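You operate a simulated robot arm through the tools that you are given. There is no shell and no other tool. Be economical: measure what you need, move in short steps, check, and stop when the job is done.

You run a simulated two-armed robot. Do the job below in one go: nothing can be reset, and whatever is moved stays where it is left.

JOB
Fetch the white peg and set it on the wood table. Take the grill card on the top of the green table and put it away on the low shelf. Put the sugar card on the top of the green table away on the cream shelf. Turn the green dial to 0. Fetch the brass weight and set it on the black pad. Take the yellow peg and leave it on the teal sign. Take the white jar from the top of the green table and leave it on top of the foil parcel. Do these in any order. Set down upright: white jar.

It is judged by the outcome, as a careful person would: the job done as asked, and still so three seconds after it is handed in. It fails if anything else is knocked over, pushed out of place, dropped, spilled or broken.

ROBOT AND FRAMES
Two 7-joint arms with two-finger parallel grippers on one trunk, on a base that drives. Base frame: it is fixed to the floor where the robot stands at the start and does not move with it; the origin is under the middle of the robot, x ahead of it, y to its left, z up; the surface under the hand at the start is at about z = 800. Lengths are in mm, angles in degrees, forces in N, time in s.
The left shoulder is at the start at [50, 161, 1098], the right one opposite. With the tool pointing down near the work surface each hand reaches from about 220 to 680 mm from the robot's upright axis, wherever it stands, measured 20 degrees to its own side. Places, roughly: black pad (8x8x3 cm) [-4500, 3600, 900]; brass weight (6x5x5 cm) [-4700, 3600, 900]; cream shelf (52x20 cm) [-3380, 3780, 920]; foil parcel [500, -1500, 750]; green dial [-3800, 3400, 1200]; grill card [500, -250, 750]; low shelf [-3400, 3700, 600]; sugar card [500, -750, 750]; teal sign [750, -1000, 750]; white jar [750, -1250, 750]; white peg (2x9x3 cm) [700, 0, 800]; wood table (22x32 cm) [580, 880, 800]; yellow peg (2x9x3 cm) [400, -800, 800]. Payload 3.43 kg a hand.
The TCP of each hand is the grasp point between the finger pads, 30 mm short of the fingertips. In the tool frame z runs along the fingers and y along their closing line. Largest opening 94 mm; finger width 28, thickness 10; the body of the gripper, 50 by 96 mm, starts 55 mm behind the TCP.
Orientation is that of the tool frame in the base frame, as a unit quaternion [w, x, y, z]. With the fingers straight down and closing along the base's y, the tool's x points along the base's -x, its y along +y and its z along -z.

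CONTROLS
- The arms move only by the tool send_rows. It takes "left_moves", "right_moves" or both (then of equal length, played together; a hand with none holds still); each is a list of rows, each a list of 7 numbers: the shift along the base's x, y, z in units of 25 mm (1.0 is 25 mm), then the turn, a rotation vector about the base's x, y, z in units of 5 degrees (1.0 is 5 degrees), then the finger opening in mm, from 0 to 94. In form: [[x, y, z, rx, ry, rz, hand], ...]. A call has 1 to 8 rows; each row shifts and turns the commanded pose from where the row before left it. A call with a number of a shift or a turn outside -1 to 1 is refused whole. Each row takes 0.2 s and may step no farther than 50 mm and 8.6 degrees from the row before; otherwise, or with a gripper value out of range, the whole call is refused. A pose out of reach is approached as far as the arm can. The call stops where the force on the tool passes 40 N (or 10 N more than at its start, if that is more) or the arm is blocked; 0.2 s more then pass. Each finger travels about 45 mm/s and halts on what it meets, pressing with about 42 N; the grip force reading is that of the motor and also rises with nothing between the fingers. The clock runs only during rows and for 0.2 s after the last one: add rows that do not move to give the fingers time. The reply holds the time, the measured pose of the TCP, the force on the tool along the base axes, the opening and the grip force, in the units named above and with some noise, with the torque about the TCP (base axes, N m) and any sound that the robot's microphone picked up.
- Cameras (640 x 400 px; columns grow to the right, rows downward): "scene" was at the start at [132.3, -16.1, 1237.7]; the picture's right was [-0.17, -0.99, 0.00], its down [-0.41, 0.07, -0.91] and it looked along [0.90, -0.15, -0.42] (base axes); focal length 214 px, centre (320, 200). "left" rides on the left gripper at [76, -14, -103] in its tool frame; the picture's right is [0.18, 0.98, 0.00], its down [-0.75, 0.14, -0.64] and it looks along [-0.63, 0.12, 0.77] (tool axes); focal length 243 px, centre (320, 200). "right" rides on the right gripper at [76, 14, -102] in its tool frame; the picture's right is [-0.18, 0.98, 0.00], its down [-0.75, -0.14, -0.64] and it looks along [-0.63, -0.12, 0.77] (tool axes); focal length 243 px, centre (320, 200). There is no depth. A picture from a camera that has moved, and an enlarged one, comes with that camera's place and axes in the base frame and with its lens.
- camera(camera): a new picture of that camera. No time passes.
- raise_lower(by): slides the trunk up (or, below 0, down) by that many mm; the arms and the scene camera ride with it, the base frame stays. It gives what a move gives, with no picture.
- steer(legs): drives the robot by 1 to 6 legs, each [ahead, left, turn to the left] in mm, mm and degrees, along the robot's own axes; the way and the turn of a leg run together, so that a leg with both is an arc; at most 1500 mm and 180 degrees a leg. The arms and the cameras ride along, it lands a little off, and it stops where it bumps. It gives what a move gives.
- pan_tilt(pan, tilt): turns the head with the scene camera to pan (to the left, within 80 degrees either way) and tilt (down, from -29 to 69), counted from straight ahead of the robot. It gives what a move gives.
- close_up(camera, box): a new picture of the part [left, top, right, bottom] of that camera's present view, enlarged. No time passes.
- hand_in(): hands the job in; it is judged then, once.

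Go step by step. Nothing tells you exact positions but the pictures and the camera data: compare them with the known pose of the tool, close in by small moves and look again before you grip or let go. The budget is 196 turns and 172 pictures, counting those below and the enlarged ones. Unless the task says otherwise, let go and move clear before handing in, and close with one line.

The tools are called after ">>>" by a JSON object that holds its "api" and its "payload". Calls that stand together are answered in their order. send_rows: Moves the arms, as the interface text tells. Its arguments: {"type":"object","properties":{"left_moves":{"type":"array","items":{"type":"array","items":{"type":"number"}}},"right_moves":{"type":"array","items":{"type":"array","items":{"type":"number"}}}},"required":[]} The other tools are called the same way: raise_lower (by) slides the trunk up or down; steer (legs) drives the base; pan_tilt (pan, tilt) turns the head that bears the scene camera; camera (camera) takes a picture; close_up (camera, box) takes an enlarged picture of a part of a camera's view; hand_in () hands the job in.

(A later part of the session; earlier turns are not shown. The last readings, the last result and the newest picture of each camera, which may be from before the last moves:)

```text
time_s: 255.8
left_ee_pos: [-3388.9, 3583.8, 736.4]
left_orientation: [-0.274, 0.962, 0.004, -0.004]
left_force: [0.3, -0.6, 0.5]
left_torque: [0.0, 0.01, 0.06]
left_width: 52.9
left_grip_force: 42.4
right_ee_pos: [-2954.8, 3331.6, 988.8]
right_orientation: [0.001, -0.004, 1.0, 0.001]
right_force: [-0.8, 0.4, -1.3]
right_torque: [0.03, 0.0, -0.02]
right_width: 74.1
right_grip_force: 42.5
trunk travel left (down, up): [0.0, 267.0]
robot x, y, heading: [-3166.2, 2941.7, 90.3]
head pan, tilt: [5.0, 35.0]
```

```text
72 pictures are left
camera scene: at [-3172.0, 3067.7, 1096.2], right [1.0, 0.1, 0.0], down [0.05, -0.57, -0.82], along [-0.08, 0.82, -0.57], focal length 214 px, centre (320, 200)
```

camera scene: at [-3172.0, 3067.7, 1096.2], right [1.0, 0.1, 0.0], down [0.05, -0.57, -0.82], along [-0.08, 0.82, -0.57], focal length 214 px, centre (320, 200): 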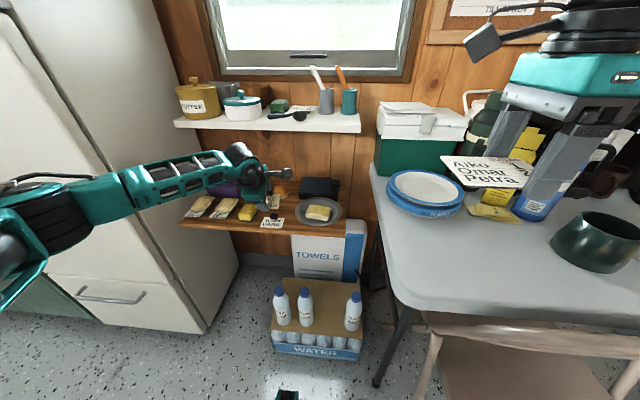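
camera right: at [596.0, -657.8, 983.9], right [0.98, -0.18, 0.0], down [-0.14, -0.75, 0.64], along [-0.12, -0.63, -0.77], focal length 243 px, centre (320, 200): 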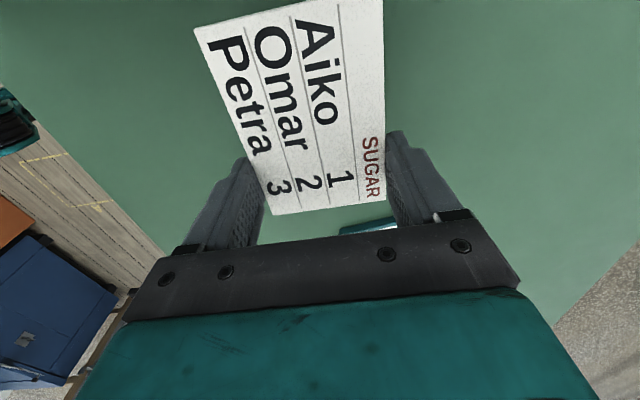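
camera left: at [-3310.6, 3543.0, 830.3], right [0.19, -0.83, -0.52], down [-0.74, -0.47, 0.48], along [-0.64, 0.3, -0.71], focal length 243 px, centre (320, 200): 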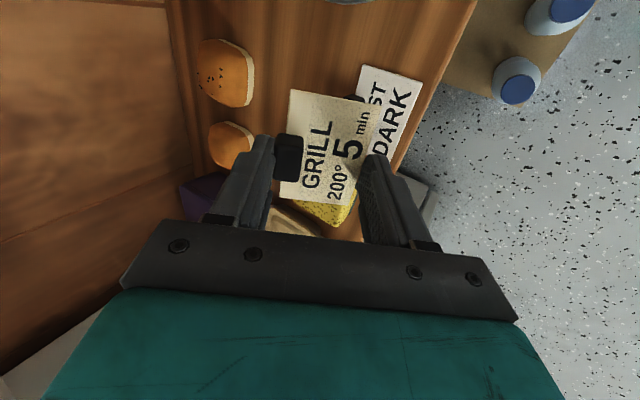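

Area is confirmed clear. Move in over it and lower.

>>> {"api": "send_rows", "payload": {"left_moves": [[0, 0.9, -0.3, 0, 0, 0, 30], [0, 0.9, -0.3, 0, 0, 0, 30], [0, 0.9, -0.3, 0, 0, 0, 30], [0, 0.85, -0.4, 0, 0, 0, 30], [0, 0, -0.6, 0, 0, 0, 30]]}}

>>> {"api": "camera", "payload": {"camera": "left"}}

>>> {"api": "close_up", "payload": {"camera": "scene", "box": [170, 120, 370, 260]}}

```text
time_s: 257.0
left_ee_pos: [-3388.3, 3671.9, 689.2]
left_orientation: [-0.275, 0.961, 0.004, -0.006]
left_force: [-1.0, 0.3, -0.4]
left_torque: [0.02, 0.01, 0.02]
left_width: 29.9
left_grip_force: 0.0
right_ee_pos: [-2954.3, 3330.1, 988.9]
right_orientation: [0.001, -0.005, 1.0, 0.001]
right_force: [0.0, 0.8, 0.3]
right_torque: [0.0, -0.03, -0.01]
right_width: 73.5
right_grip_force: 41.8
trunk travel left (down, up): [0.0, 267.0]
robot x, y, heading: [-3165.6, 2941.7, 90.5]
head pan, tilt: [5.0, 35.0]
```

```text
71 pictures are left
camera left: at [-3310.7, 3630.4, 783.0], right [0.19, -0.83, -0.52], down [-0.75, -0.47, 0.48], along [-0.64, 0.3, -0.71], focal length 243 px, centre (320, 200)
```

left: 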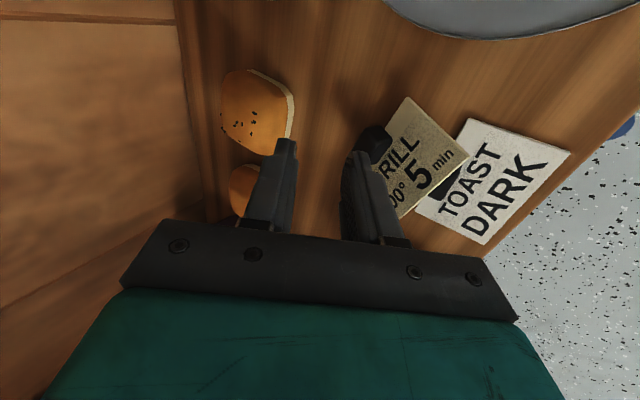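

```text
2.86 times, centred on (270, 190) of scene
camera zoom: at [-3171.9, 3067.7, 1096.2], right [1.0, 0.1, 0.0], down [0.05, -0.57, -0.82], along [-0.08, 0.82, -0.57], focal length 613 px, centre (463, 229)
```

zoom: 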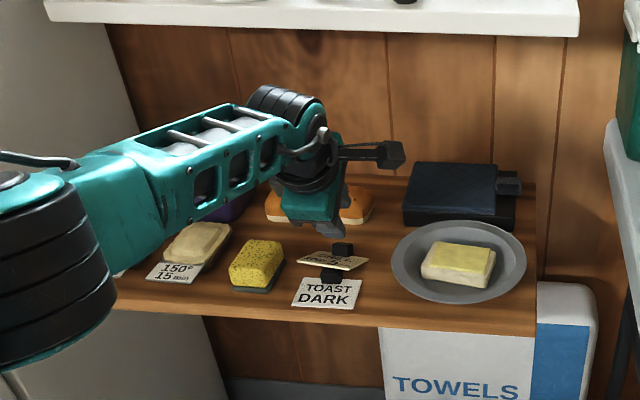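

The grill card slipped out early and dropped onto the low shelf, with its front edge propped on the TOAST card's clip. I'll take a closer look before correcting it.

>>> {"api": "close_up", "payload": {"camera": "scene", "box": [250, 180, 310, 230]}}

>>> {"api": "close_up", "payload": {"camera": "left", "box": [300, 80, 600, 260]}}

```text
8.00 times, centred on (280, 205) of scene
camera zoom: at [-3171.9, 3067.7, 1096.2], right [1.0, 0.1, 0.0], down [0.05, -0.57, -0.82], along [-0.08, 0.82, -0.57], focal length 1716 px, centre (640, 160)
```

zoom: 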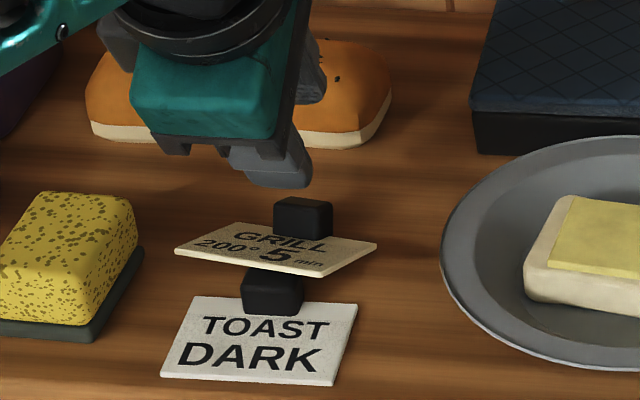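

```text
2.13 times, centred on (450, 170) of left
camera zoom: at [-3310.7, 3630.4, 783.0], right [0.19, -0.83, -0.52], down [-0.75, -0.47, 0.48], along [-0.64, 0.3, -0.71], focal length 518 px, centre (43, 264)
```

zoom: 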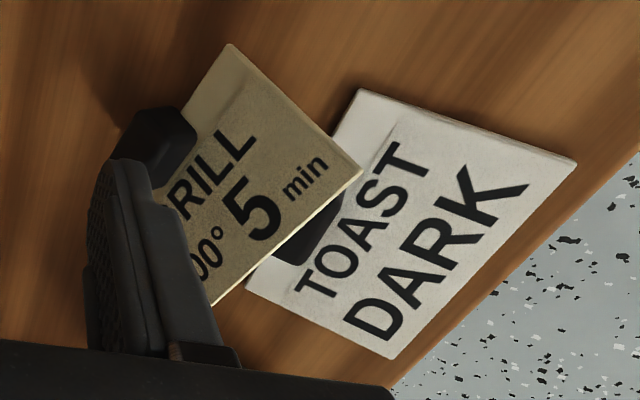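

The card seems propped up. I'll lift the hand slightly, back out, and look again.

>>> {"api": "send_rows", "payload": {"left_moves": [[0, 0, 0.8, 0, 0, 0, 30], [0, -0.5, 0.8, 0, 0, 0, 30], [0, -1, 0.5, 0, 0, 0, 30], [0, -1, 0, 0, 0, 0, 30], [0, -1, 0, 0, 0, 0, 30], [0, -1, 0, 0, 0, 0, 30]]}}

>>> {"api": "camera", "payload": {"camera": "left"}}

>>> {"api": "close_up", "payload": {"camera": "scene", "box": [230, 170, 330, 240]}}

```text
time_s: 258.4
left_ee_pos: [-3389.9, 3558.9, 741.6]
left_orientation: [-0.275, 0.961, 0.005, -0.004]
left_force: [0.2, 0.4, 0.0]
left_torque: [0.01, -0.01, 0.01]
left_width: 30.2
left_grip_force: 0.1
right_ee_pos: [-2953.7, 3330.5, 989.2]
right_orientation: [0.0, -0.004, 1.0, 0.001]
right_force: [0.8, -0.4, -0.8]
right_torque: [-0.01, 0.0, -0.01]
right_width: 73.6
right_grip_force: 42.0
trunk travel left (down, up): [0.0, 267.0]
robot x, y, heading: [-3166.2, 2943.6, 90.5]
head pan, tilt: [5.0, 35.0]
```

```text
67 pictures are left
camera left: at [-3311.6, 3518.0, 836.5], right [0.19, -0.83, -0.52], down [-0.74, -0.47, 0.48], along [-0.64, 0.3, -0.71], focal length 243 px, centre (320, 200)
```

left: 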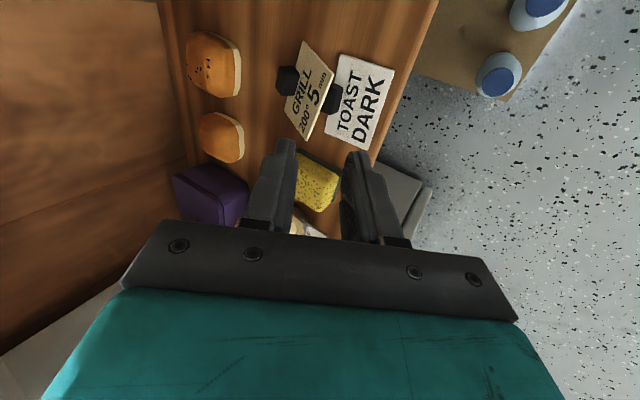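

```text
5.71 times, centred on (280, 205) of scene
camera zoom: at [-3171.9, 3067.6, 1096.2], right [1.0, 0.1, 0.0], down [0.05, -0.57, -0.82], along [-0.08, 0.82, -0.57], focal length 1226 px, centre (549, 171)
```

zoom: 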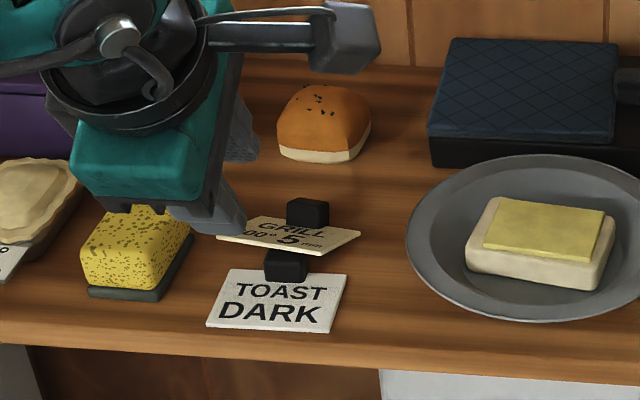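

The card rests on its own clip and the TOAST clip. I'll turn the fingers 90° (closing along x) to regrasp it by its short ends and set it down farther back.

>>> {"api": "send_rows", "payload": {"left_moves": [[0, 0, 0, 0, 0.527, -0.85, 60], [0, 0, 0, 0, 0.527, -0.85, 60], [0, 0, 0, 0, 0.527, -0.85, 60], [0, 0, 0, 0, 0.527, -0.85, 60], [0, 0, 0, 0, 0.527, -0.85, 60], [0, 0, 0, 0, 0.527, -0.85, 60], [0, 0, 0, 0, 0.527, -0.85, 60], [0, 0, 0, 0, 0.527, -0.85, 60]]}}

>>> {"api": "send_rows", "payload": {"left_moves": [[0, 0, 0, 0, 0.527, -0.85, 92], [0, 0, 0, 0, 0.527, -0.85, 92], [0, 0, 0, 0, 0.527, -0.85, 92], [0, 0, 0, 0, 0.527, -0.85, 92], [0, 0, 0, 0, 0.527, -0.85, 92], [0, 0, 0, 0, 0.527, -0.85, 92], [0, 0, 0, 0, 0.527, -0.85, 92], [0, 0, 0, 0, 0.527, -0.85, 92]]}}

>>> {"api": "send_rows", "payload": {"left_moves": [[0, 0, 0, 0, 0.527, -0.85, 92], [0, 0, 0, 0, 0.527, -0.85, 92]]}}

>>> {"api": "camera", "payload": {"camera": "left"}}

```text
time_s: 260.2
left_ee_pos: [-3389.7, 3557.9, 741.7]
left_orientation: [-0.259, 0.904, -0.326, -0.099]
left_force: [0.5, -0.7, -0.1]
left_torque: [0.02, 0.02, 0.0]
left_width: 60.1
left_grip_force: 0.0
right_ee_pos: [-2952.7, 3329.9, 989.7]
right_orientation: [0.001, -0.005, 1.0, 0.001]
right_force: [0.3, 0.3, -1.8]
right_torque: [0.03, -0.04, 0.01]
right_width: 73.7
right_grip_force: 42.1
trunk travel left (down, up): [0.0, 267.0]
robot x, y, heading: [-3159.8, 2940.4, 90.2]
head pan, tilt: [5.0, 35.0]
```

```text
time_s: 262.0
left_ee_pos: [-3387.6, 3558.4, 740.3]
left_orientation: [-0.215, 0.736, -0.616, -0.18]
left_force: [-0.4, 1.2, 0.1]
left_torque: [0.03, 0.0, -0.01]
left_width: 92.0
left_grip_force: 0.0
right_ee_pos: [-2954.8, 3330.8, 989.4]
right_orientation: [0.001, -0.004, 1.0, 0.001]
right_force: [-0.1, -0.3, -0.3]
right_torque: [0.0, 0.01, 0.02]
right_width: 73.7
right_grip_force: 41.8
trunk travel left (down, up): [0.0, 267.0]
robot x, y, heading: [-3160.6, 2939.7, 90.3]
head pan, tilt: [5.0, 35.0]
```

```text
time_s: 262.6
left_ee_pos: [-3388.9, 3558.3, 740.9]
left_orientation: [-0.198, 0.68, -0.678, -0.198]
left_force: [-0.5, -0.7, -1.0]
left_torque: [0.0, -0.02, 0.02]
left_width: 91.9
left_grip_force: 0.0
right_ee_pos: [-2954.2, 3330.2, 988.7]
right_orientation: [0.001, -0.004, 1.0, 0.0]
right_force: [0.1, 1.4, -0.4]
right_torque: [0.0, 0.02, 0.01]
right_width: 73.7
right_grip_force: 42.0
trunk travel left (down, up): [0.0, 267.0]
robot x, y, heading: [-3166.4, 2942.9, 90.3]
head pan, tilt: [5.0, 35.0]
```

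```text
65 pictures are left
camera left: at [-3373.3, 3440.0, 786.8], right [-0.98, -0.16, -0.1], down [-0.14, 0.29, 0.95], along [-0.12, 0.94, -0.31], focal length 243 px, centre (320, 200)
```

left: 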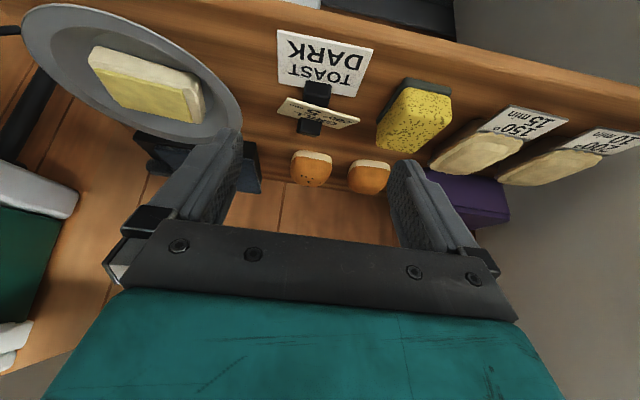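

Good view. Card mid ≈[-3391,3642,631]. Approach with the fingers straddling its ends.

>>> {"api": "send_rows", "payload": {"left_moves": [[-0.05, 0.97, 0, 0, 0, 0, 93], [0, 0.97, 0, 0, 0, 0, 93], [0, 0.97, -0.3, 0, 0, 0, 93], [0, 0, -1, 0, 0, 0, 93], [0, 0, -0.8, 0, 0, 0, 93]]}}

>>> {"api": "camera", "payload": {"camera": "left"}}

```text
time_s: 263.8
left_ee_pos: [-3390.4, 3630.2, 688.6]
left_orientation: [-0.198, 0.68, -0.678, -0.196]
left_force: [1.1, 0.2, 0.6]
left_torque: [0.01, -0.01, 0.0]
left_width: 92.9
left_grip_force: 0.0
right_ee_pos: [-2954.7, 3330.0, 989.0]
right_orientation: [0.001, -0.003, 1.0, 0.001]
right_force: [-0.4, -0.6, -0.9]
right_torque: [0.02, 0.0, 0.0]
right_width: 73.6
right_grip_force: 41.6
trunk travel left (down, up): [0.0, 267.0]
robot x, y, heading: [-3161.1, 2943.7, 90.4]
head pan, tilt: [5.0, 35.0]
```

```text
64 pictures are left
camera left: at [-3375.5, 3511.0, 733.6], right [-0.98, -0.16, -0.1], down [-0.14, 0.29, 0.95], along [-0.12, 0.94, -0.31], focal length 243 px, centre (320, 200)
```

left: 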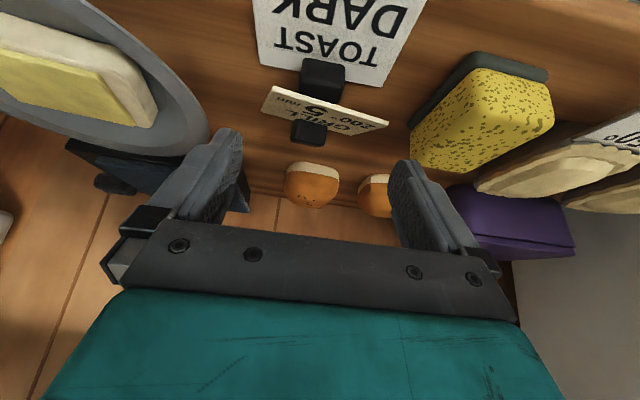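

>>> {"api": "send_rows", "payload": {"left_moves": [[-0.12, 0, -0.6, 0, 0, 0, 94], [0, 0, -0.6, 0, 0, 0, 94], [0, 0, -0.3, 0, 0, 0, 94]]}}

>>> {"api": "camera", "payload": {"camera": "left"}}

```text
time_s: 264.6
left_ee_pos: [-3391.3, 3629.5, 654.0]
left_orientation: [-0.2, 0.681, -0.676, -0.198]
left_force: [0.7, -0.5, 0.3]
left_torque: [0.04, 0.0, 0.05]
left_width: 93.8
left_grip_force: 0.0
right_ee_pos: [-2953.1, 3327.6, 990.8]
right_orientation: [0.0, -0.004, 1.0, 0.002]
right_force: [0.8, -0.2, 0.3]
right_torque: [0.08, 0.02, -0.02]
right_width: 73.8
right_grip_force: 42.1
trunk travel left (down, up): [0.0, 267.0]
robot x, y, heading: [-3162.5, 2942.0, 90.5]
head pan, tilt: [5.0, 35.0]
```

```text
63 pictures are left
camera left: at [-3376.3, 3510.5, 699.0], right [-0.98, -0.16, -0.1], down [-0.15, 0.29, 0.95], along [-0.12, 0.94, -0.3], focal length 243 px, centre (320, 200)
```

left: 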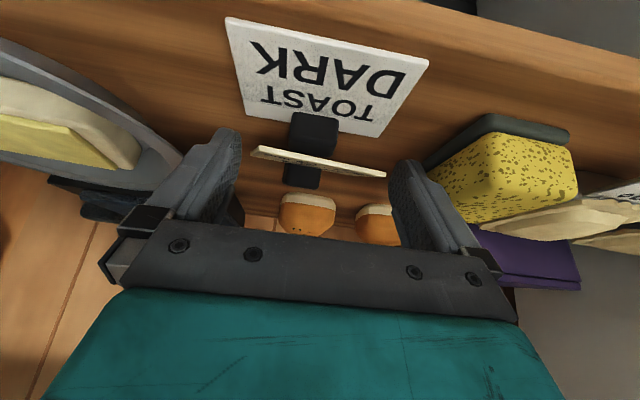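

>>> {"api": "send_rows", "payload": {"left_moves": [[0, 0.12, -0.22, 0, 0, 0, 94], [0, 0, 0, 0, 0, 0, 60], [0, 0, 0, 0, 0, 0, 60], [0, 0, 0, 0, 0, 0, 60], [0, 0, 0, 0, 0, 0, 60], [0, 0, 0, 0, 0, 0, 60]]}}

>>> {"api": "camera", "payload": {"camera": "left"}}

```text
time_s: 265.1
left_ee_pos: [-3395.0, 3635.3, 652.2]
left_orientation: [-0.2, 0.682, -0.674, -0.203]
left_force: [-3.6, -1.7, 15.7]
left_torque: [0.04, 0.7, 0.15]
left_width: 76.1
left_grip_force: 10.7
right_ee_pos: [-2954.1, 3329.6, 990.7]
right_orientation: [0.001, -0.005, 1.0, 0.001]
right_force: [0.6, -0.7, -1.0]
right_torque: [0.03, -0.01, -0.03]
right_width: 74.0
right_grip_force: 41.9
trunk travel left (down, up): [0.0, 267.0]
robot x, y, heading: [-3162.8, 2939.6, 90.3]
head pan, tilt: [5.0, 35.0]
stopped in row 2 (left hand): the force on the tool passed its limit at 61 N (the readings are from after the stop); the commanded pose is now the measured one
```

```text
62 pictures are left
camera left: at [-3379.6, 3516.6, 697.0], right [-0.98, -0.16, -0.1], down [-0.14, 0.28, 0.95], along [-0.13, 0.95, -0.3], focal length 243 px, centre (320, 200)
```

left: 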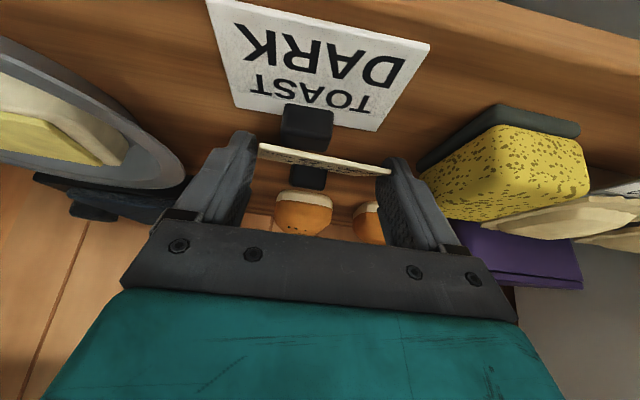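

>>> {"api": "send_rows", "payload": {"left_moves": [[0, 0, 0, 0, 0, 0, 50], [0, 0, 0, 0, 0, 0, 50], [0, 0, 0, 0, 0, 0, 50]]}}

>>> {"api": "camera", "payload": {"camera": "left"}}

>>> {"api": "close_up", "payload": {"camera": "scene", "box": [170, 120, 370, 260]}}

```text
time_s: 265.9
left_ee_pos: [-3395.0, 3634.3, 653.0]
left_orientation: [-0.2, 0.681, -0.675, -0.202]
left_force: [-7.9, 1.4, 22.5]
left_torque: [0.36, 0.86, 0.04]
left_width: 73.0
left_grip_force: 42.2
right_ee_pos: [-2954.5, 3328.5, 990.3]
right_orientation: [0.001, -0.006, 1.0, 0.003]
right_force: [0.5, -0.3, -0.8]
right_torque: [-0.02, 0.0, 0.01]
right_width: 73.9
right_grip_force: 42.1
trunk travel left (down, up): [0.0, 267.0]
robot x, y, heading: [-3162.4, 2941.4, 90.6]
head pan, tilt: [5.0, 35.0]
```

```text
61 pictures are left
camera left: at [-3379.2, 3516.1, 697.2], right [-0.98, -0.16, -0.1], down [-0.14, 0.28, 0.95], along [-0.13, 0.95, -0.3], focal length 243 px, centre (320, 200)
```

left: 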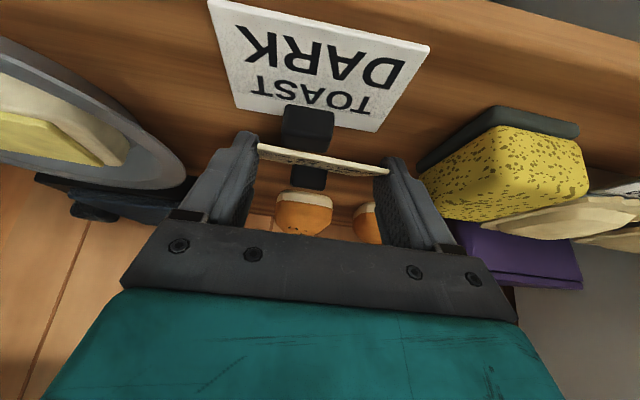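

```text
2.86 times, centred on (270, 190) of scene
camera zoom: at [-3171.6, 3065.2, 1096.6], right [1.0, 0.1, 0.0], down [0.05, -0.57, -0.82], along [-0.08, 0.82, -0.57], focal length 613 px, centre (463, 229)
```

zoom: 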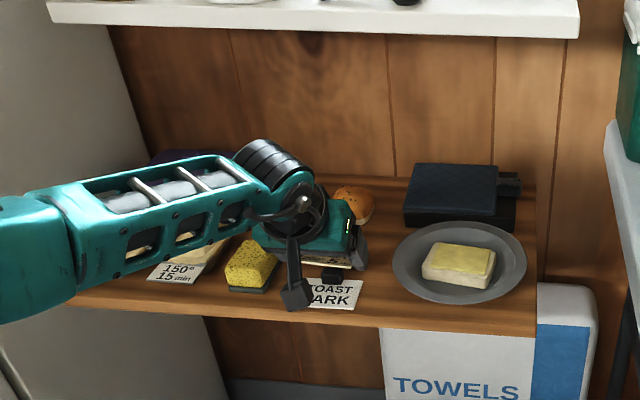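

Gripped at 73 mm. Lift a bit and check.

>>> {"api": "send_rows", "payload": {"left_moves": [[0, 0, 0.4, 0, 0, 0, 50], [0, 0, 0.5, 0, 0, 0, 50], [0, 0, 0, 0, 0, 0, 50]]}}

>>> {"api": "camera", "payload": {"camera": "left"}}

```text
time_s: 266.7
left_ee_pos: [-3392.3, 3635.0, 669.3]
left_orientation: [-0.198, 0.681, -0.676, -0.198]
left_force: [0.0, -0.1, -0.7]
left_torque: [-0.02, -0.02, 0.0]
left_width: 71.4
left_grip_force: 41.9
right_ee_pos: [-2953.9, 3329.9, 988.2]
right_orientation: [0.001, -0.004, 1.0, 0.001]
right_force: [0.5, -0.1, 0.1]
right_torque: [0.02, -0.06, 0.04]
right_width: 73.9
right_grip_force: 41.7
trunk travel left (down, up): [0.0, 267.0]
robot x, y, heading: [-3164.5, 2939.9, 90.5]
head pan, tilt: [5.0, 35.0]
```

```text
59 pictures are left
camera left: at [-3377.5, 3515.8, 715.0], right [-0.98, -0.16, -0.1], down [-0.15, 0.29, 0.95], along [-0.12, 0.94, -0.31], focal length 243 px, centre (320, 200)
```

left: 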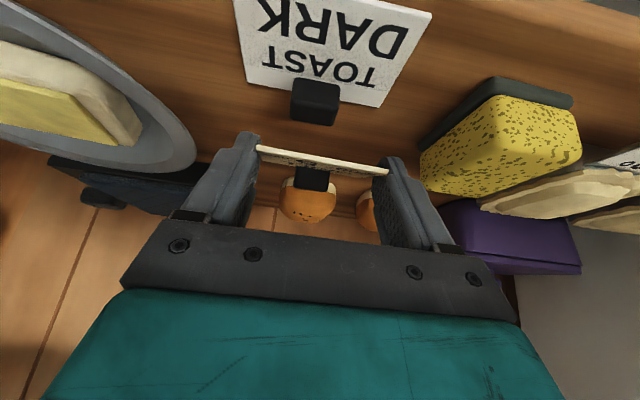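

Lifted free. Move 42 mm back, then lower.

>>> {"api": "send_rows", "payload": {"left_moves": [[0, 0.85, 0.1, 0, 0, 0, 50], [0, 0.85, 0, 0, 0, 0, 50], [0, 0, -0.5, 0, 0, 0, 50], [0, 0, -0.4, 0, 0, 0, 50], [0, 0, -0.3, 0, 0, 0, 50], [0, 0, -0.2, 0, 0, 0, 50], [0, 0, 0, 0, 0, 0, 50]]}}

>>> {"api": "camera", "payload": {"camera": "left"}}

```text
time_s: 268.3
left_ee_pos: [-3391.2, 3669.6, 656.7]
left_orientation: [-0.199, 0.68, -0.676, -0.2]
left_force: [0.2, -0.4, -0.7]
left_torque: [-0.04, 0.0, 0.01]
left_width: 71.0
left_grip_force: 41.9
left hand out of reach, approached as far as the arm can: row 2, 3, 5, 6
right_ee_pos: [-2954.4, 3330.6, 988.5]
right_orientation: [0.0, -0.005, 1.0, 0.001]
right_force: [0.4, -0.3, -0.3]
right_torque: [-0.01, -0.04, -0.02]
right_width: 73.7
right_grip_force: 42.3
trunk travel left (down, up): [0.0, 267.0]
robot x, y, heading: [-3165.3, 2939.9, 90.3]
head pan, tilt: [5.0, 35.0]
```

```text
58 pictures are left
camera left: at [-3375.5, 3550.4, 701.3], right [-0.98, -0.16, -0.1], down [-0.14, 0.28, 0.95], along [-0.12, 0.95, -0.3], focal length 243 px, centre (320, 200)
```

left: 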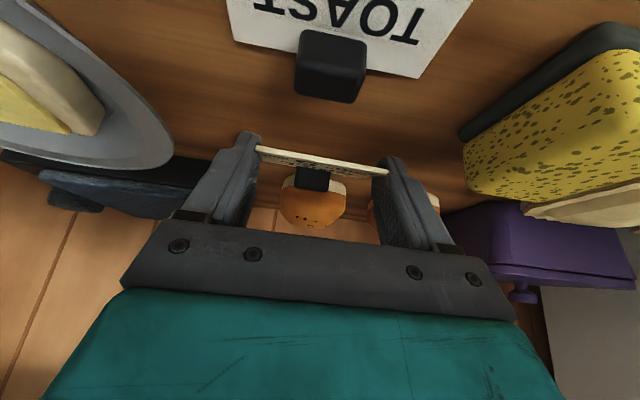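

At reach limit; creep the base forward 20 mm, then finish lowering.

>>> {"api": "steer", "payload": {"legs": [[20, 0, 0]]}}

>>> {"api": "send_rows", "payload": {"left_moves": [[0, -0.3, -0.3, 0, 0, 0, 50], [0, -0.2, -0.3, 0, 0, 0, 50], [0, 0, -0.2, 0, 0, 0, 50], [0, 0, -0.15, 0, 0, 0, 50]]}}

>>> {"api": "camera", "payload": {"camera": "left"}}

```text
time_s: 269.2
left_ee_pos: [-3391.5, 3687.7, 656.0]
left_orientation: [-0.2, 0.68, -0.677, -0.2]
left_force: [0.3, -0.1, -0.6]
left_torque: [0.04, -0.02, -0.02]
left_width: 70.5
left_grip_force: 41.6
right_ee_pos: [-2954.4, 3349.5, 989.1]
right_orientation: [0.001, -0.006, 1.0, 0.001]
right_force: [0.7, 0.1, 0.2]
right_torque: [-0.03, -0.01, 0.0]
right_width: 73.8
right_grip_force: 42.2
trunk travel left (down, up): [0.0, 267.0]
robot x, y, heading: [-3164.4, 2958.6, 90.7]
head pan, tilt: [5.0, 35.0]
stopped in leg 1: the robot was blocked; the commanded pose is now the measured one
```

```text
time_s: 270.1
left_ee_pos: [-3390.4, 3683.4, 653.9]
left_orientation: [-0.211, 0.676, -0.674, -0.21]
left_force: [-0.3, 1.1, 12.2]
left_torque: [0.11, 0.46, 0.13]
left_width: 70.6
left_grip_force: 42.6
right_ee_pos: [-2953.5, 3348.5, 989.8]
right_orientation: [0.001, -0.005, 1.0, 0.002]
right_force: [0.1, -0.7, -0.8]
right_torque: [0.02, -0.03, 0.0]
right_width: 73.9
right_grip_force: 42.1
trunk travel left (down, up): [0.0, 267.0]
robot x, y, heading: [-3166.2, 2958.1, 90.3]
head pan, tilt: [5.0, 35.0]
stopped in row 4 (left hand): the force on the tool passed its limit at 43 N (the readings are from after the stop); the commanded pose is now the measured one
```

```text
57 pictures are left
camera left: at [-3375.4, 3562.7, 693.8], right [-0.98, -0.15, -0.11], down [-0.14, 0.25, 0.96], along [-0.12, 0.95, -0.27], focal length 243 px, centre (320, 200)
```

left: 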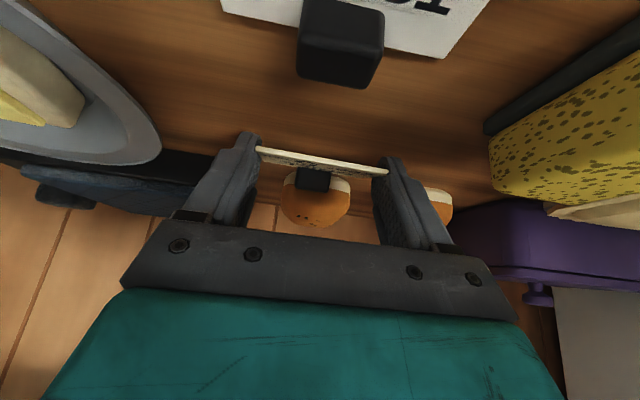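

The shelf is at z≈620, so the tips are now on it. Relieve slightly and release.

>>> {"api": "send_rows", "payload": {"left_moves": [[0, 0, 0.08, 0, 0, 0, 50], [0, 0, 0, 0, 0, 0, 86], [0, 0, 0, 0, 0, 0, 86], [0, 0, 0, 0, 0, 0, 86]]}}

>>> {"api": "camera", "payload": {"camera": "left"}}

```text
time_s: 271.1
left_ee_pos: [-3388.8, 3680.8, 652.1]
left_orientation: [-0.209, 0.677, -0.675, -0.207]
left_force: [11.8, 2.1, 15.5]
left_torque: [0.17, 0.2, -0.16]
left_width: 79.1
left_grip_force: 0.1
right_ee_pos: [-2953.5, 3348.0, 990.1]
right_orientation: [0.001, -0.005, 1.0, 0.003]
right_force: [-0.3, -0.1, -0.8]
right_torque: [-0.01, -0.03, -0.02]
right_width: 74.1
right_grip_force: 42.2
trunk travel left (down, up): [0.0, 267.0]
robot x, y, heading: [-3163.5, 2955.9, 90.7]
head pan, tilt: [5.0, 35.0]
```

```text
56 pictures are left
camera left: at [-3373.6, 3561.2, 694.5], right [-0.98, -0.15, -0.11], down [-0.14, 0.26, 0.95], along [-0.12, 0.95, -0.28], focal length 243 px, centre (320, 200)
```

left: 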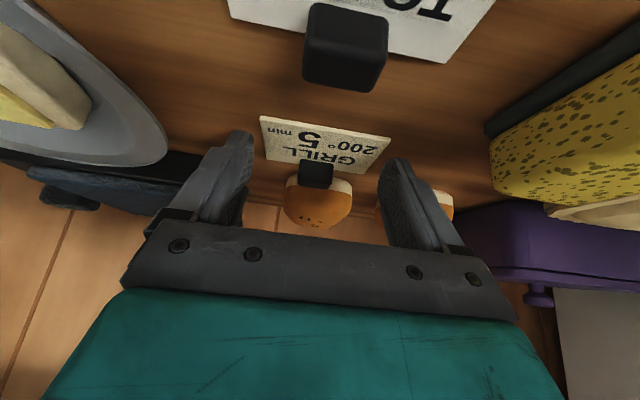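

The card lies flat on the low shelf. A finger is brushing something at +x, so narrow slightly and back out along the tool axis.

>>> {"api": "send_rows", "payload": {"left_moves": [[0, 0, 0.1, 0, 0, 0, 76], [0, 0, 0.4, 0, 0, 0, 76], [0, -0.5, 0.8, 0, 0, 0, 76], [0, -0.5, 0.8, 0, 0, 0, 76], [0, -1, 0.5, 0, 0, 0, 76], [0, -1, 0.2, 0, 0, 0, 76], [0, -1, 0.2, 0, 0, 0, 76], [0, -1, 0, 0, 0, 0, 76]]}}

>>> {"api": "camera", "payload": {"camera": "left"}}

>>> {"api": "close_up", "payload": {"camera": "scene", "box": [170, 80, 370, 260]}}

```text
time_s: 272.9
left_ee_pos: [-3391.9, 3557.1, 726.4]
left_orientation: [-0.207, 0.678, -0.674, -0.207]
left_force: [0.1, 0.1, -0.3]
left_torque: [-0.02, 0.02, -0.01]
left_width: 76.2
left_grip_force: 0.0
right_ee_pos: [-2955.3, 3348.9, 989.7]
right_orientation: [0.001, -0.005, 1.0, 0.002]
right_force: [-1.0, 0.2, -0.9]
right_torque: [0.04, -0.03, 0.0]
right_width: 74.0
right_grip_force: 42.0
trunk travel left (down, up): [0.0, 267.0]
robot x, y, heading: [-3162.5, 2961.9, 90.6]
head pan, tilt: [5.0, 35.0]
```

```text
55 pictures are left
camera left: at [-3376.7, 3437.1, 768.5], right [-0.98, -0.16, -0.11], down [-0.14, 0.26, 0.95], along [-0.12, 0.95, -0.28], focal length 243 px, centre (320, 200)
```

left: 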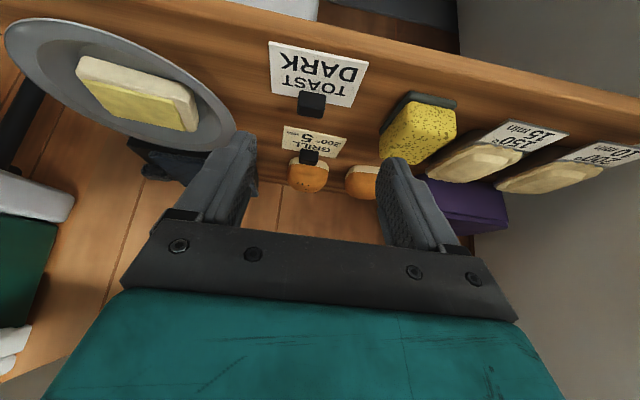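

```text
2.22 times, centred on (270, 170) of scene
camera zoom: at [-3172.2, 3086.2, 1096.2], right [1.0, 0.1, 0.0], down [0.06, -0.57, -0.82], along [-0.08, 0.82, -0.57], focal length 477 px, centre (431, 267)
```

zoom: 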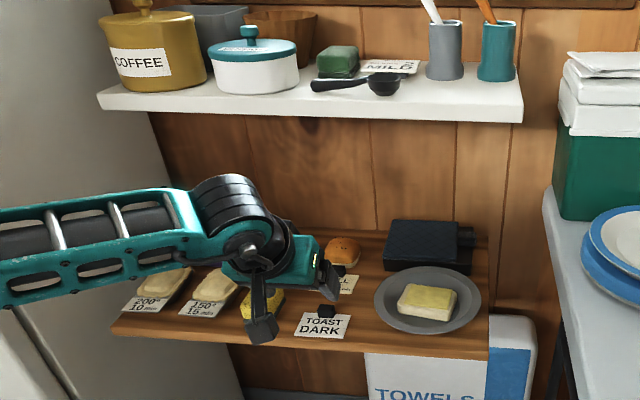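

Grill card is lying flat on the low shelf and nothing else has moved. Next the sugar card: cream shelf top z≈937, front edge y≈3669, cups at x≈-3218 and -3150. Retract left, raise the trunk, shift left, and pose the right arm outward.

>>> {"api": "send_rows", "payload": {"left_moves": [[0, -1, 0.3, 0, 0, 0, 60], [0, -1, 0.3, 0, 0, 0, 60], [0, -1, 0.3, 0, 0, 0, 60], [0, -1, 0.3, 0, 0, 0, 60], [0, -1, 0, 0, 0, 0, 60], [0, -1, 0, 0, 0, 0, 60], [0.5, -1, 0, 0, 0, 0, 60], [0.5, -1, 0, 0, 0, 0, 60]]}}

>>> {"api": "raise_lower", "payload": {"by": 257}}

>>> {"api": "steer", "payload": {"legs": [[-60, 0, 0], [0, 350, 0]]}}

>>> {"api": "send_rows", "payload": {"right_moves": [[0.6, 1, -0.6, 0, 0, 0, 55], [0.6, 1, -0.6, 0, 0, 0, 55], [0.6, 1, -0.6, 0, 0, 0, 55], [0.6, 1, -0.6, 0, 0, 0, 55], [0.6, 1, -0.6, 0, 0, 0, 55], [0.6, 1, -0.6, 0, 0, 0, 55], [0.6, 1, -0.6, 0, 0, 0, 55], [0.6, 0.9, -0.6, 0, 0, 0, 55]]}}

>>> {"api": "camera", "payload": {"camera": "right"}}

```text
time_s: 274.7
left_ee_pos: [-3366.8, 3356.6, 755.9]
left_orientation: [-0.208, 0.677, -0.675, -0.206]
left_force: [-0.2, 0.2, 0.6]
left_torque: [-0.01, -0.02, 0.01]
left_width: 60.0
left_grip_force: 0.1
right_ee_pos: [-2954.2, 3348.5, 989.7]
right_orientation: [0.001, -0.005, 1.0, 0.001]
right_force: [-1.0, -1.0, -1.0]
right_torque: [0.03, -0.01, -0.03]
right_width: 74.0
right_grip_force: 42.2
trunk travel left (down, up): [0.0, 267.0]
robot x, y, heading: [-3164.5, 2961.3, 90.6]
head pan, tilt: [5.0, 35.0]
```

```text
time_s: 277.3
left_ee_pos: [-3368.1, 3356.7, 1012.3]
left_orientation: [-0.208, 0.678, -0.674, -0.207]
left_force: [-1.1, -0.3, 0.2]
left_torque: [0.02, -0.01, 0.0]
left_width: 60.3
left_grip_force: 0.0
right_ee_pos: [-2953.9, 3349.6, 1246.5]
right_orientation: [0.001, -0.005, 1.0, 0.001]
right_force: [0.1, -0.2, 0.4]
right_torque: [-0.02, 0.01, 0.0]
right_width: 73.7
right_grip_force: 42.4
trunk travel left (down, up): [-257.0, 10.0]
robot x, y, heading: [-3164.5, 2959.7, 90.4]
head pan, tilt: [5.0, 35.0]
```

```text
time_s: 281.5
left_ee_pos: [-3718.3, 3288.3, 1013.8]
left_orientation: [-0.207, 0.679, -0.673, -0.208]
left_force: [0.2, 0.6, -0.9]
left_torque: [-0.01, 0.0, -0.01]
left_width: 59.8
left_grip_force: 0.0
right_ee_pos: [-3305.0, 3284.2, 1246.3]
right_orientation: [0.001, -0.008, 1.0, 0.001]
right_force: [0.1, -0.1, -0.5]
right_torque: [0.01, -0.01, -0.01]
right_width: 73.8
right_grip_force: 42.2
trunk travel left (down, up): [-257.0, 10.0]
robot x, y, heading: [-3513.1, 2895.2, 90.7]
head pan, tilt: [5.0, 35.0]
```

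```text
time_s: 283.3
left_ee_pos: [-3717.7, 3290.1, 1013.2]
left_orientation: [-0.207, 0.678, -0.674, -0.207]
left_force: [0.2, -0.1, 0.3]
left_torque: [0.01, 0.0, -0.03]
left_width: 59.9
left_grip_force: 0.1
right_ee_pos: [-3184.4, 3484.0, 1124.6]
right_orientation: [0.001, -0.007, 1.0, 0.001]
right_force: [-1.0, 0.4, 0.0]
right_torque: [-0.02, -0.02, -0.05]
right_width: 73.8
right_grip_force: 42.0
trunk travel left (down, up): [-257.0, 10.0]
robot x, y, heading: [-3510.9, 2896.6, 90.7]
head pan, tilt: [5.0, 35.0]
```

```text
53 pictures are left
camera right: at [-3260.5, 3495.8, 1226.1], right [0.17, 0.99, 0.0], down [0.75, -0.13, 0.64], along [0.63, -0.11, -0.77], focal length 243 px, centre (320, 200)
```

right: 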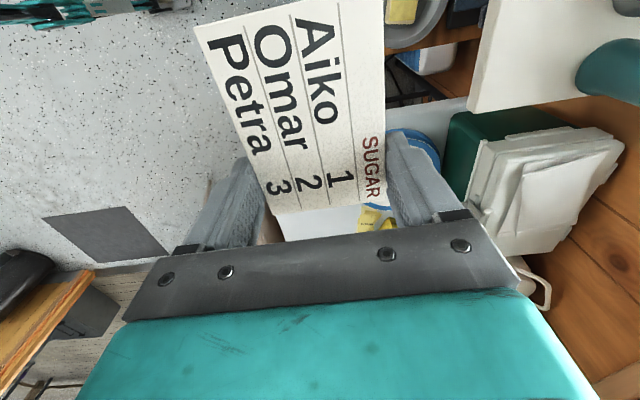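

Shelf front edge is y≈3652 and cups start at ≈3750, so the card fits between. Tilt the right tool 20° forward to gain reach, then drive forward.

>>> {"api": "send_rows", "payload": {"right_moves": [[0, 0.8, 0, 1, 0, 0, 55], [0, 0.8, 0, 1, 0, 0, 55], [0, 0.8, 0, 1, 0, 0, 55], [0, 0.8, 0, 1, 0, 0, 55], [0, 0, 0, 0, 0, 0, 55]]}}

>>> {"api": "camera", "payload": {"camera": "right"}}

```text
time_s: 284.5
left_ee_pos: [-3717.8, 3290.8, 1012.0]
left_orientation: [-0.208, 0.679, -0.673, -0.207]
left_force: [-0.6, -0.6, -0.4]
left_torque: [-0.01, 0.0, -0.03]
left_width: 60.1
left_grip_force: 0.0
right_ee_pos: [-3181.7, 3549.4, 1127.4]
right_orientation: [0.003, -0.006, 0.984, 0.177]
right_force: [0.6, 0.3, 0.0]
right_torque: [0.01, 0.01, 0.0]
right_width: 73.8
right_grip_force: 41.9
right hand out of reach, approached as far as the arm can: row 2, 3, 4
trunk travel left (down, up): [-257.0, 10.0]
robot x, y, heading: [-3510.9, 2893.6, 90.4]
head pan, tilt: [5.0, 35.0]
```

```text
52 pictures are left
camera right: at [-3258.2, 3526.9, 1227.6], right [0.17, 0.92, 0.34], down [0.75, -0.35, 0.56], along [0.63, 0.16, -0.76], focal length 243 px, centre (320, 200)
```

right: 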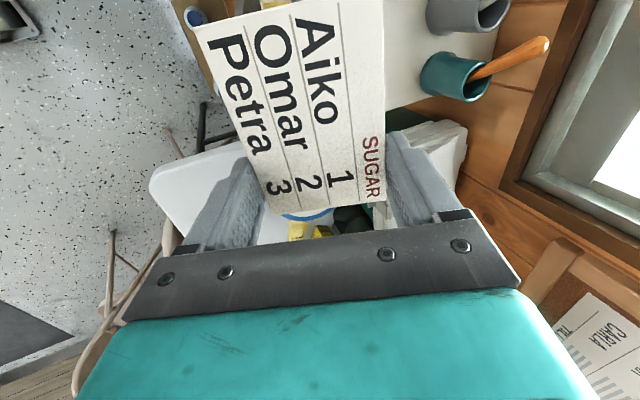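

>>> {"api": "steer", "payload": {"legs": [[128, 0, 0]]}}

>>> {"api": "raise_lower", "payload": {"by": -85}}

>>> {"api": "camera", "payload": {"camera": "right"}}

>>> {"api": "pan_tilt", "payload": {"pan": -22, "tilt": 25}}

>>> {"api": "camera", "payload": {"camera": "scene"}}

```text
time_s: 285.8
left_ee_pos: [-3718.2, 3417.3, 1012.4]
left_orientation: [-0.207, 0.678, -0.674, -0.207]
left_force: [-0.3, 0.0, -0.4]
left_torque: [-0.01, 0.01, 0.01]
left_width: 59.9
left_grip_force: 0.1
right_ee_pos: [-3182.6, 3679.1, 1127.4]
right_orientation: [0.003, -0.006, 0.985, 0.175]
right_force: [-0.6, 0.7, -1.3]
right_torque: [-0.02, -0.03, -0.02]
right_width: 73.9
right_grip_force: 42.0
trunk travel left (down, up): [-257.0, 10.0]
robot x, y, heading: [-3514.2, 3021.9, 90.7]
head pan, tilt: [5.0, 35.0]
```

```text
time_s: 287.0
left_ee_pos: [-3719.0, 3418.3, 927.7]
left_orientation: [-0.207, 0.678, -0.674, -0.207]
left_force: [0.1, -0.1, 0.4]
left_torque: [0.02, 0.01, 0.01]
left_width: 60.0
left_grip_force: 0.1
right_ee_pos: [-3182.7, 3678.3, 1042.2]
right_orientation: [0.002, -0.006, 0.984, 0.176]
right_force: [-0.1, -0.6, -0.7]
right_torque: [-0.04, -0.01, -0.03]
right_width: 74.1
right_grip_force: 41.9
trunk travel left (down, up): [-172.0, 95.0]
robot x, y, heading: [-3514.3, 3024.4, 90.7]
head pan, tilt: [5.0, 35.0]
```

```text
51 pictures are left
camera right: at [-3258.7, 3654.2, 1142.9], right [0.17, 0.92, 0.34], down [0.75, -0.35, 0.56], along [0.63, 0.16, -0.76], focal length 243 px, centre (320, 200)
```

right: 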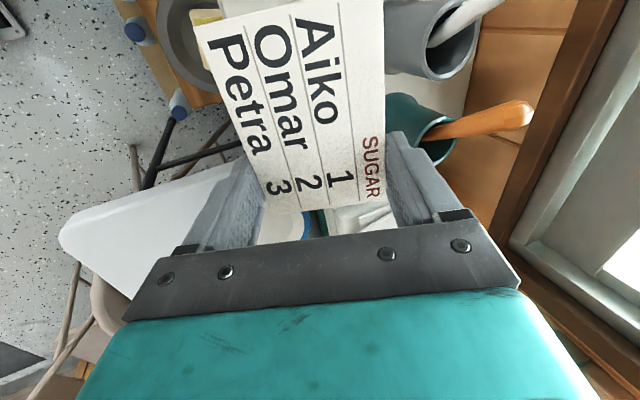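

```text
time_s: 287.9
left_ee_pos: [-3718.3, 3418.5, 928.2]
left_orientation: [-0.207, 0.678, -0.674, -0.207]
left_force: [0.0, 0.4, 0.9]
left_torque: [0.03, -0.06, 0.03]
left_width: 60.3
left_grip_force: 0.0
right_ee_pos: [-3182.9, 3678.3, 1042.6]
right_orientation: [0.002, -0.006, 0.984, 0.176]
right_force: [1.0, 0.4, -0.3]
right_torque: [0.0, 0.0, 0.01]
right_width: 73.5
right_grip_force: 41.9
trunk travel left (down, up): [-172.0, 95.0]
robot x, y, heading: [-3512.6, 3021.7, 90.4]
head pan, tilt: [-22.0, 25.0]
```

```text
50 pictures are left
camera scene: at [-3480.0, 3146.7, 1283.9], right [0.93, -0.36, 0.0], down [-0.15, -0.39, -0.91], along [0.33, 0.84, -0.42], focal length 214 px, centre (320, 200)
```

scene: 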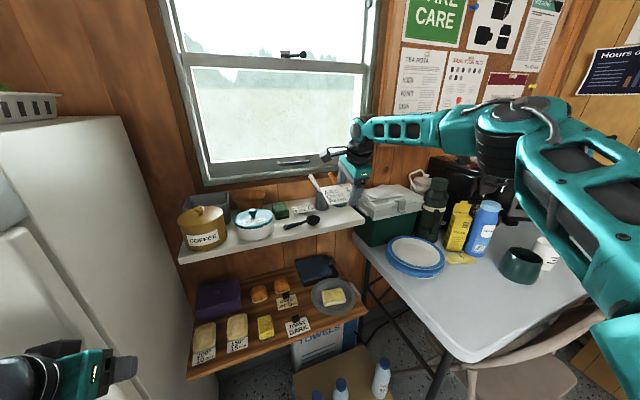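

>>> {"api": "close_up", "payload": {"camera": "scene", "box": [260, 140, 400, 250]}}

```text
3.64 times, centred on (330, 195) of scene
camera zoom: at [-3480.0, 3146.7, 1283.9], right [0.93, -0.36, 0.0], down [-0.15, -0.39, -0.91], along [0.33, 0.84, -0.42], focal length 780 px, centre (284, 218)
```

zoom: 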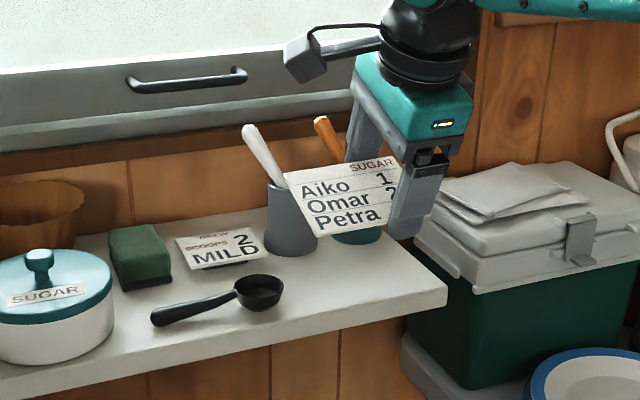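

Clear region confirmed. Nudge +6 mm x, +8 mm y, lower 50 with the trunk.

>>> {"api": "send_rows", "payload": {"right_moves": [[0.24, 0.3, 0, 0, 0, 0, 55], [0, 0, 0, 0, 0, 0, 55]]}}

>>> {"api": "raise_lower", "payload": {"by": -50}}

>>> {"api": "close_up", "payload": {"camera": "scene", "box": [260, 120, 400, 230]}}

```text
time_s: 288.5
left_ee_pos: [-3719.0, 3418.7, 929.4]
left_orientation: [-0.208, 0.678, -0.674, -0.207]
left_force: [0.2, 0.2, 0.0]
left_torque: [0.0, 0.0, -0.01]
left_width: 59.9
left_grip_force: 0.0
right_ee_pos: [-3175.5, 3679.9, 1043.1]
right_orientation: [0.001, -0.006, 0.984, 0.176]
right_force: [-0.3, 0.1, -0.7]
right_torque: [-0.01, -0.05, -0.01]
right_width: 73.9
right_grip_force: 41.4
right hand out of reach, approached as far as the arm can: row 1
trunk travel left (down, up): [-172.0, 95.0]
robot x, y, heading: [-3516.1, 3019.5, 90.6]
head pan, tilt: [-22.0, 25.0]
```

```text
time_s: 289.4
left_ee_pos: [-3717.6, 3417.6, 879.0]
left_orientation: [-0.209, 0.678, -0.674, -0.207]
left_force: [1.0, -0.8, 0.1]
left_torque: [0.04, 0.03, 0.03]
left_width: 60.2
left_grip_force: 0.2
right_ee_pos: [-3176.1, 3679.9, 993.3]
right_orientation: [0.002, -0.006, 0.984, 0.177]
right_force: [0.0, 0.0, -0.2]
right_torque: [0.0, -0.04, -0.01]
right_width: 73.9
right_grip_force: 41.9
trunk travel left (down, up): [-122.0, 145.0]
robot x, y, heading: [-3512.6, 3021.6, 90.7]
head pan, tilt: [-22.0, 25.0]
```

```text
3.64 times, centred on (330, 175) of scene
camera zoom: at [-3480.0, 3146.4, 1234.0], right [0.93, -0.36, 0.0], down [-0.15, -0.39, -0.91], along [0.33, 0.84, -0.42], focal length 780 px, centre (284, 291)
```

zoom: 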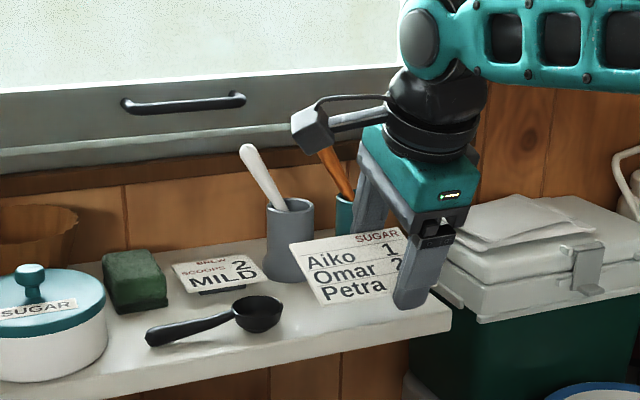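

>>> {"api": "steer", "payload": {"legs": [[12, 0, 0]]}}

>>> {"api": "raise_lower", "payload": {"by": -10}}

>>> {"api": "close_up", "payload": {"camera": "scene", "box": [280, 120, 400, 220]}}

```text
time_s: 290.2
left_ee_pos: [-3718.7, 3429.1, 878.3]
left_orientation: [-0.207, 0.678, -0.674, -0.207]
left_force: [0.9, -6.6, -1.7]
left_torque: [-0.2, -0.15, 0.17]
left_width: 60.0
left_grip_force: 0.1
right_ee_pos: [-3176.6, 3691.1, 992.4]
right_orientation: [0.002, -0.007, 0.984, 0.177]
right_force: [-0.3, -0.6, 0.6]
right_torque: [0.02, -0.06, 0.01]
right_width: 73.7
right_grip_force: 42.0
trunk travel left (down, up): [-122.0, 145.0]
robot x, y, heading: [-3511.2, 3033.9, 90.9]
head pan, tilt: [-22.0, 25.0]
```

```text
time_s: 290.8
left_ee_pos: [-3719.1, 3429.4, 868.5]
left_orientation: [-0.207, 0.678, -0.675, -0.206]
left_force: [0.1, -0.6, 0.0]
left_torque: [-0.08, -0.04, 0.04]
left_width: 59.9
left_grip_force: 0.0
right_ee_pos: [-3175.9, 3690.7, 983.0]
right_orientation: [0.003, -0.006, 0.984, 0.177]
right_force: [0.3, 0.1, -0.5]
right_torque: [-0.01, -0.01, -0.03]
right_width: 74.1
right_grip_force: 42.3
trunk travel left (down, up): [-112.0, 155.0]
robot x, y, heading: [-3516.7, 3028.9, 90.8]
head pan, tilt: [-22.0, 25.0]
```

```text
4.00 times, centred on (340, 170) of scene
camera zoom: at [-3480.2, 3158.3, 1223.8], right [0.93, -0.36, 0.0], down [-0.15, -0.39, -0.91], along [0.33, 0.84, -0.42], focal length 858 px, centre (240, 320)
```

zoom: 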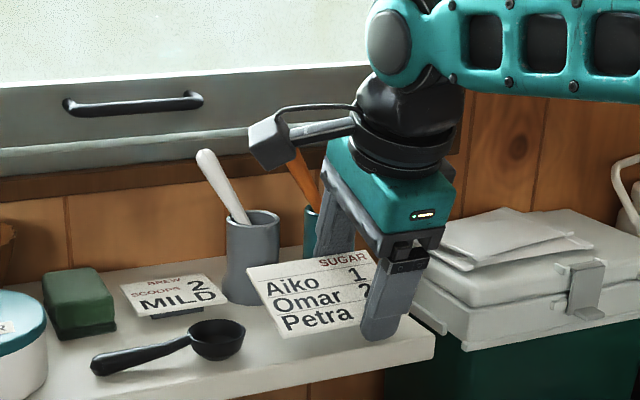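

The left hand lightly touched the fridge; pull it back. Then lower the right until contact.

>>> {"api": "send_rows", "payload": {"left_moves": [[0, -1, 0, 0, 0, 0, 60], [0, -1, 0, 0, 0, 0, 60], [0, -1, 0, 0, 0, 0, 60], [0, 0, 0, 0, 0, 0, 60]], "right_moves": [[0, 0, 0, 0, 0, 0, 55], [0, 0, -0.12, 0, 0, 0, 55], [0, 0, -0.12, 0, 0, 0, 55], [0, 0, 0, 0, 0, 0, 55]]}}

```text
time_s: 291.8
left_ee_pos: [-3715.6, 3396.9, 856.2]
left_orientation: [-0.207, 0.678, -0.675, -0.205]
left_force: [0.4, -0.5, 0.8]
left_torque: [0.01, -0.01, 0.0]
left_width: 59.9
left_grip_force: 0.1
left hand out of reach, approached as far as the arm can: row 2, 3
right_ee_pos: [-3176.0, 3690.6, 975.9]
right_orientation: [0.002, -0.006, 0.984, 0.176]
right_force: [0.1, 0.5, -0.9]
right_torque: [0.0, 0.01, 0.0]
right_width: 73.7
right_grip_force: 41.4
trunk travel left (down, up): [-112.0, 155.0]
robot x, y, heading: [-3515.1, 3034.4, 90.9]
head pan, tilt: [-22.0, 25.0]
```

>>> {"api": "send_rows", "payload": {"right_moves": [[0, 0, -0.15, 0, 0, 0, 55], [0, 0, -0.15, 0, 0, 0, 55], [0, 0, -0.15, 0, 0, 0, 55], [0, 0, 0, 0, 0, 0, 55]]}}

>>> {"api": "close_up", "payload": {"camera": "scene", "box": [280, 120, 400, 220]}}

```text
time_s: 292.8
left_ee_pos: [-3714.9, 3396.0, 858.3]
left_orientation: [-0.207, 0.679, -0.674, -0.207]
left_force: [0.0, -0.1, -1.1]
left_torque: [0.02, 0.04, 0.0]
left_width: 60.1
left_grip_force: 0.0
right_ee_pos: [-3177.6, 3688.6, 972.1]
right_orientation: [0.002, -0.006, 0.983, 0.184]
right_force: [3.4, 0.5, 25.3]
right_torque: [-0.65, 0.2, 0.05]
right_width: 73.7
right_grip_force: 41.9
trunk travel left (down, up): [-112.0, 155.0]
robot x, y, heading: [-3514.6, 3037.0, 90.7]
head pan, tilt: [-22.0, 25.0]
```

```text
4.00 times, centred on (340, 170) of scene
camera zoom: at [-3481.1, 3155.9, 1224.6], right [0.93, -0.36, 0.0], down [-0.15, -0.39, -0.91], along [0.33, 0.85, -0.42], focal length 858 px, centre (240, 320)
```

zoom: 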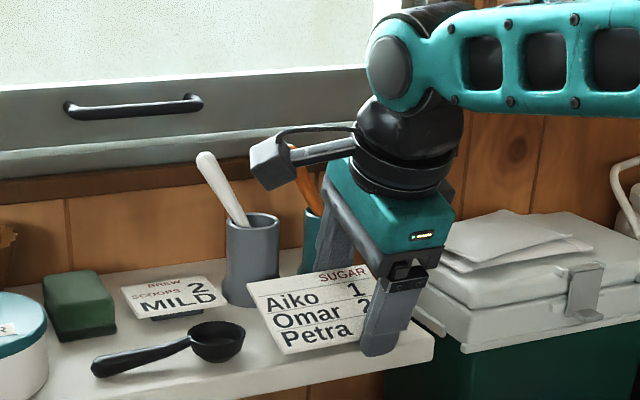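

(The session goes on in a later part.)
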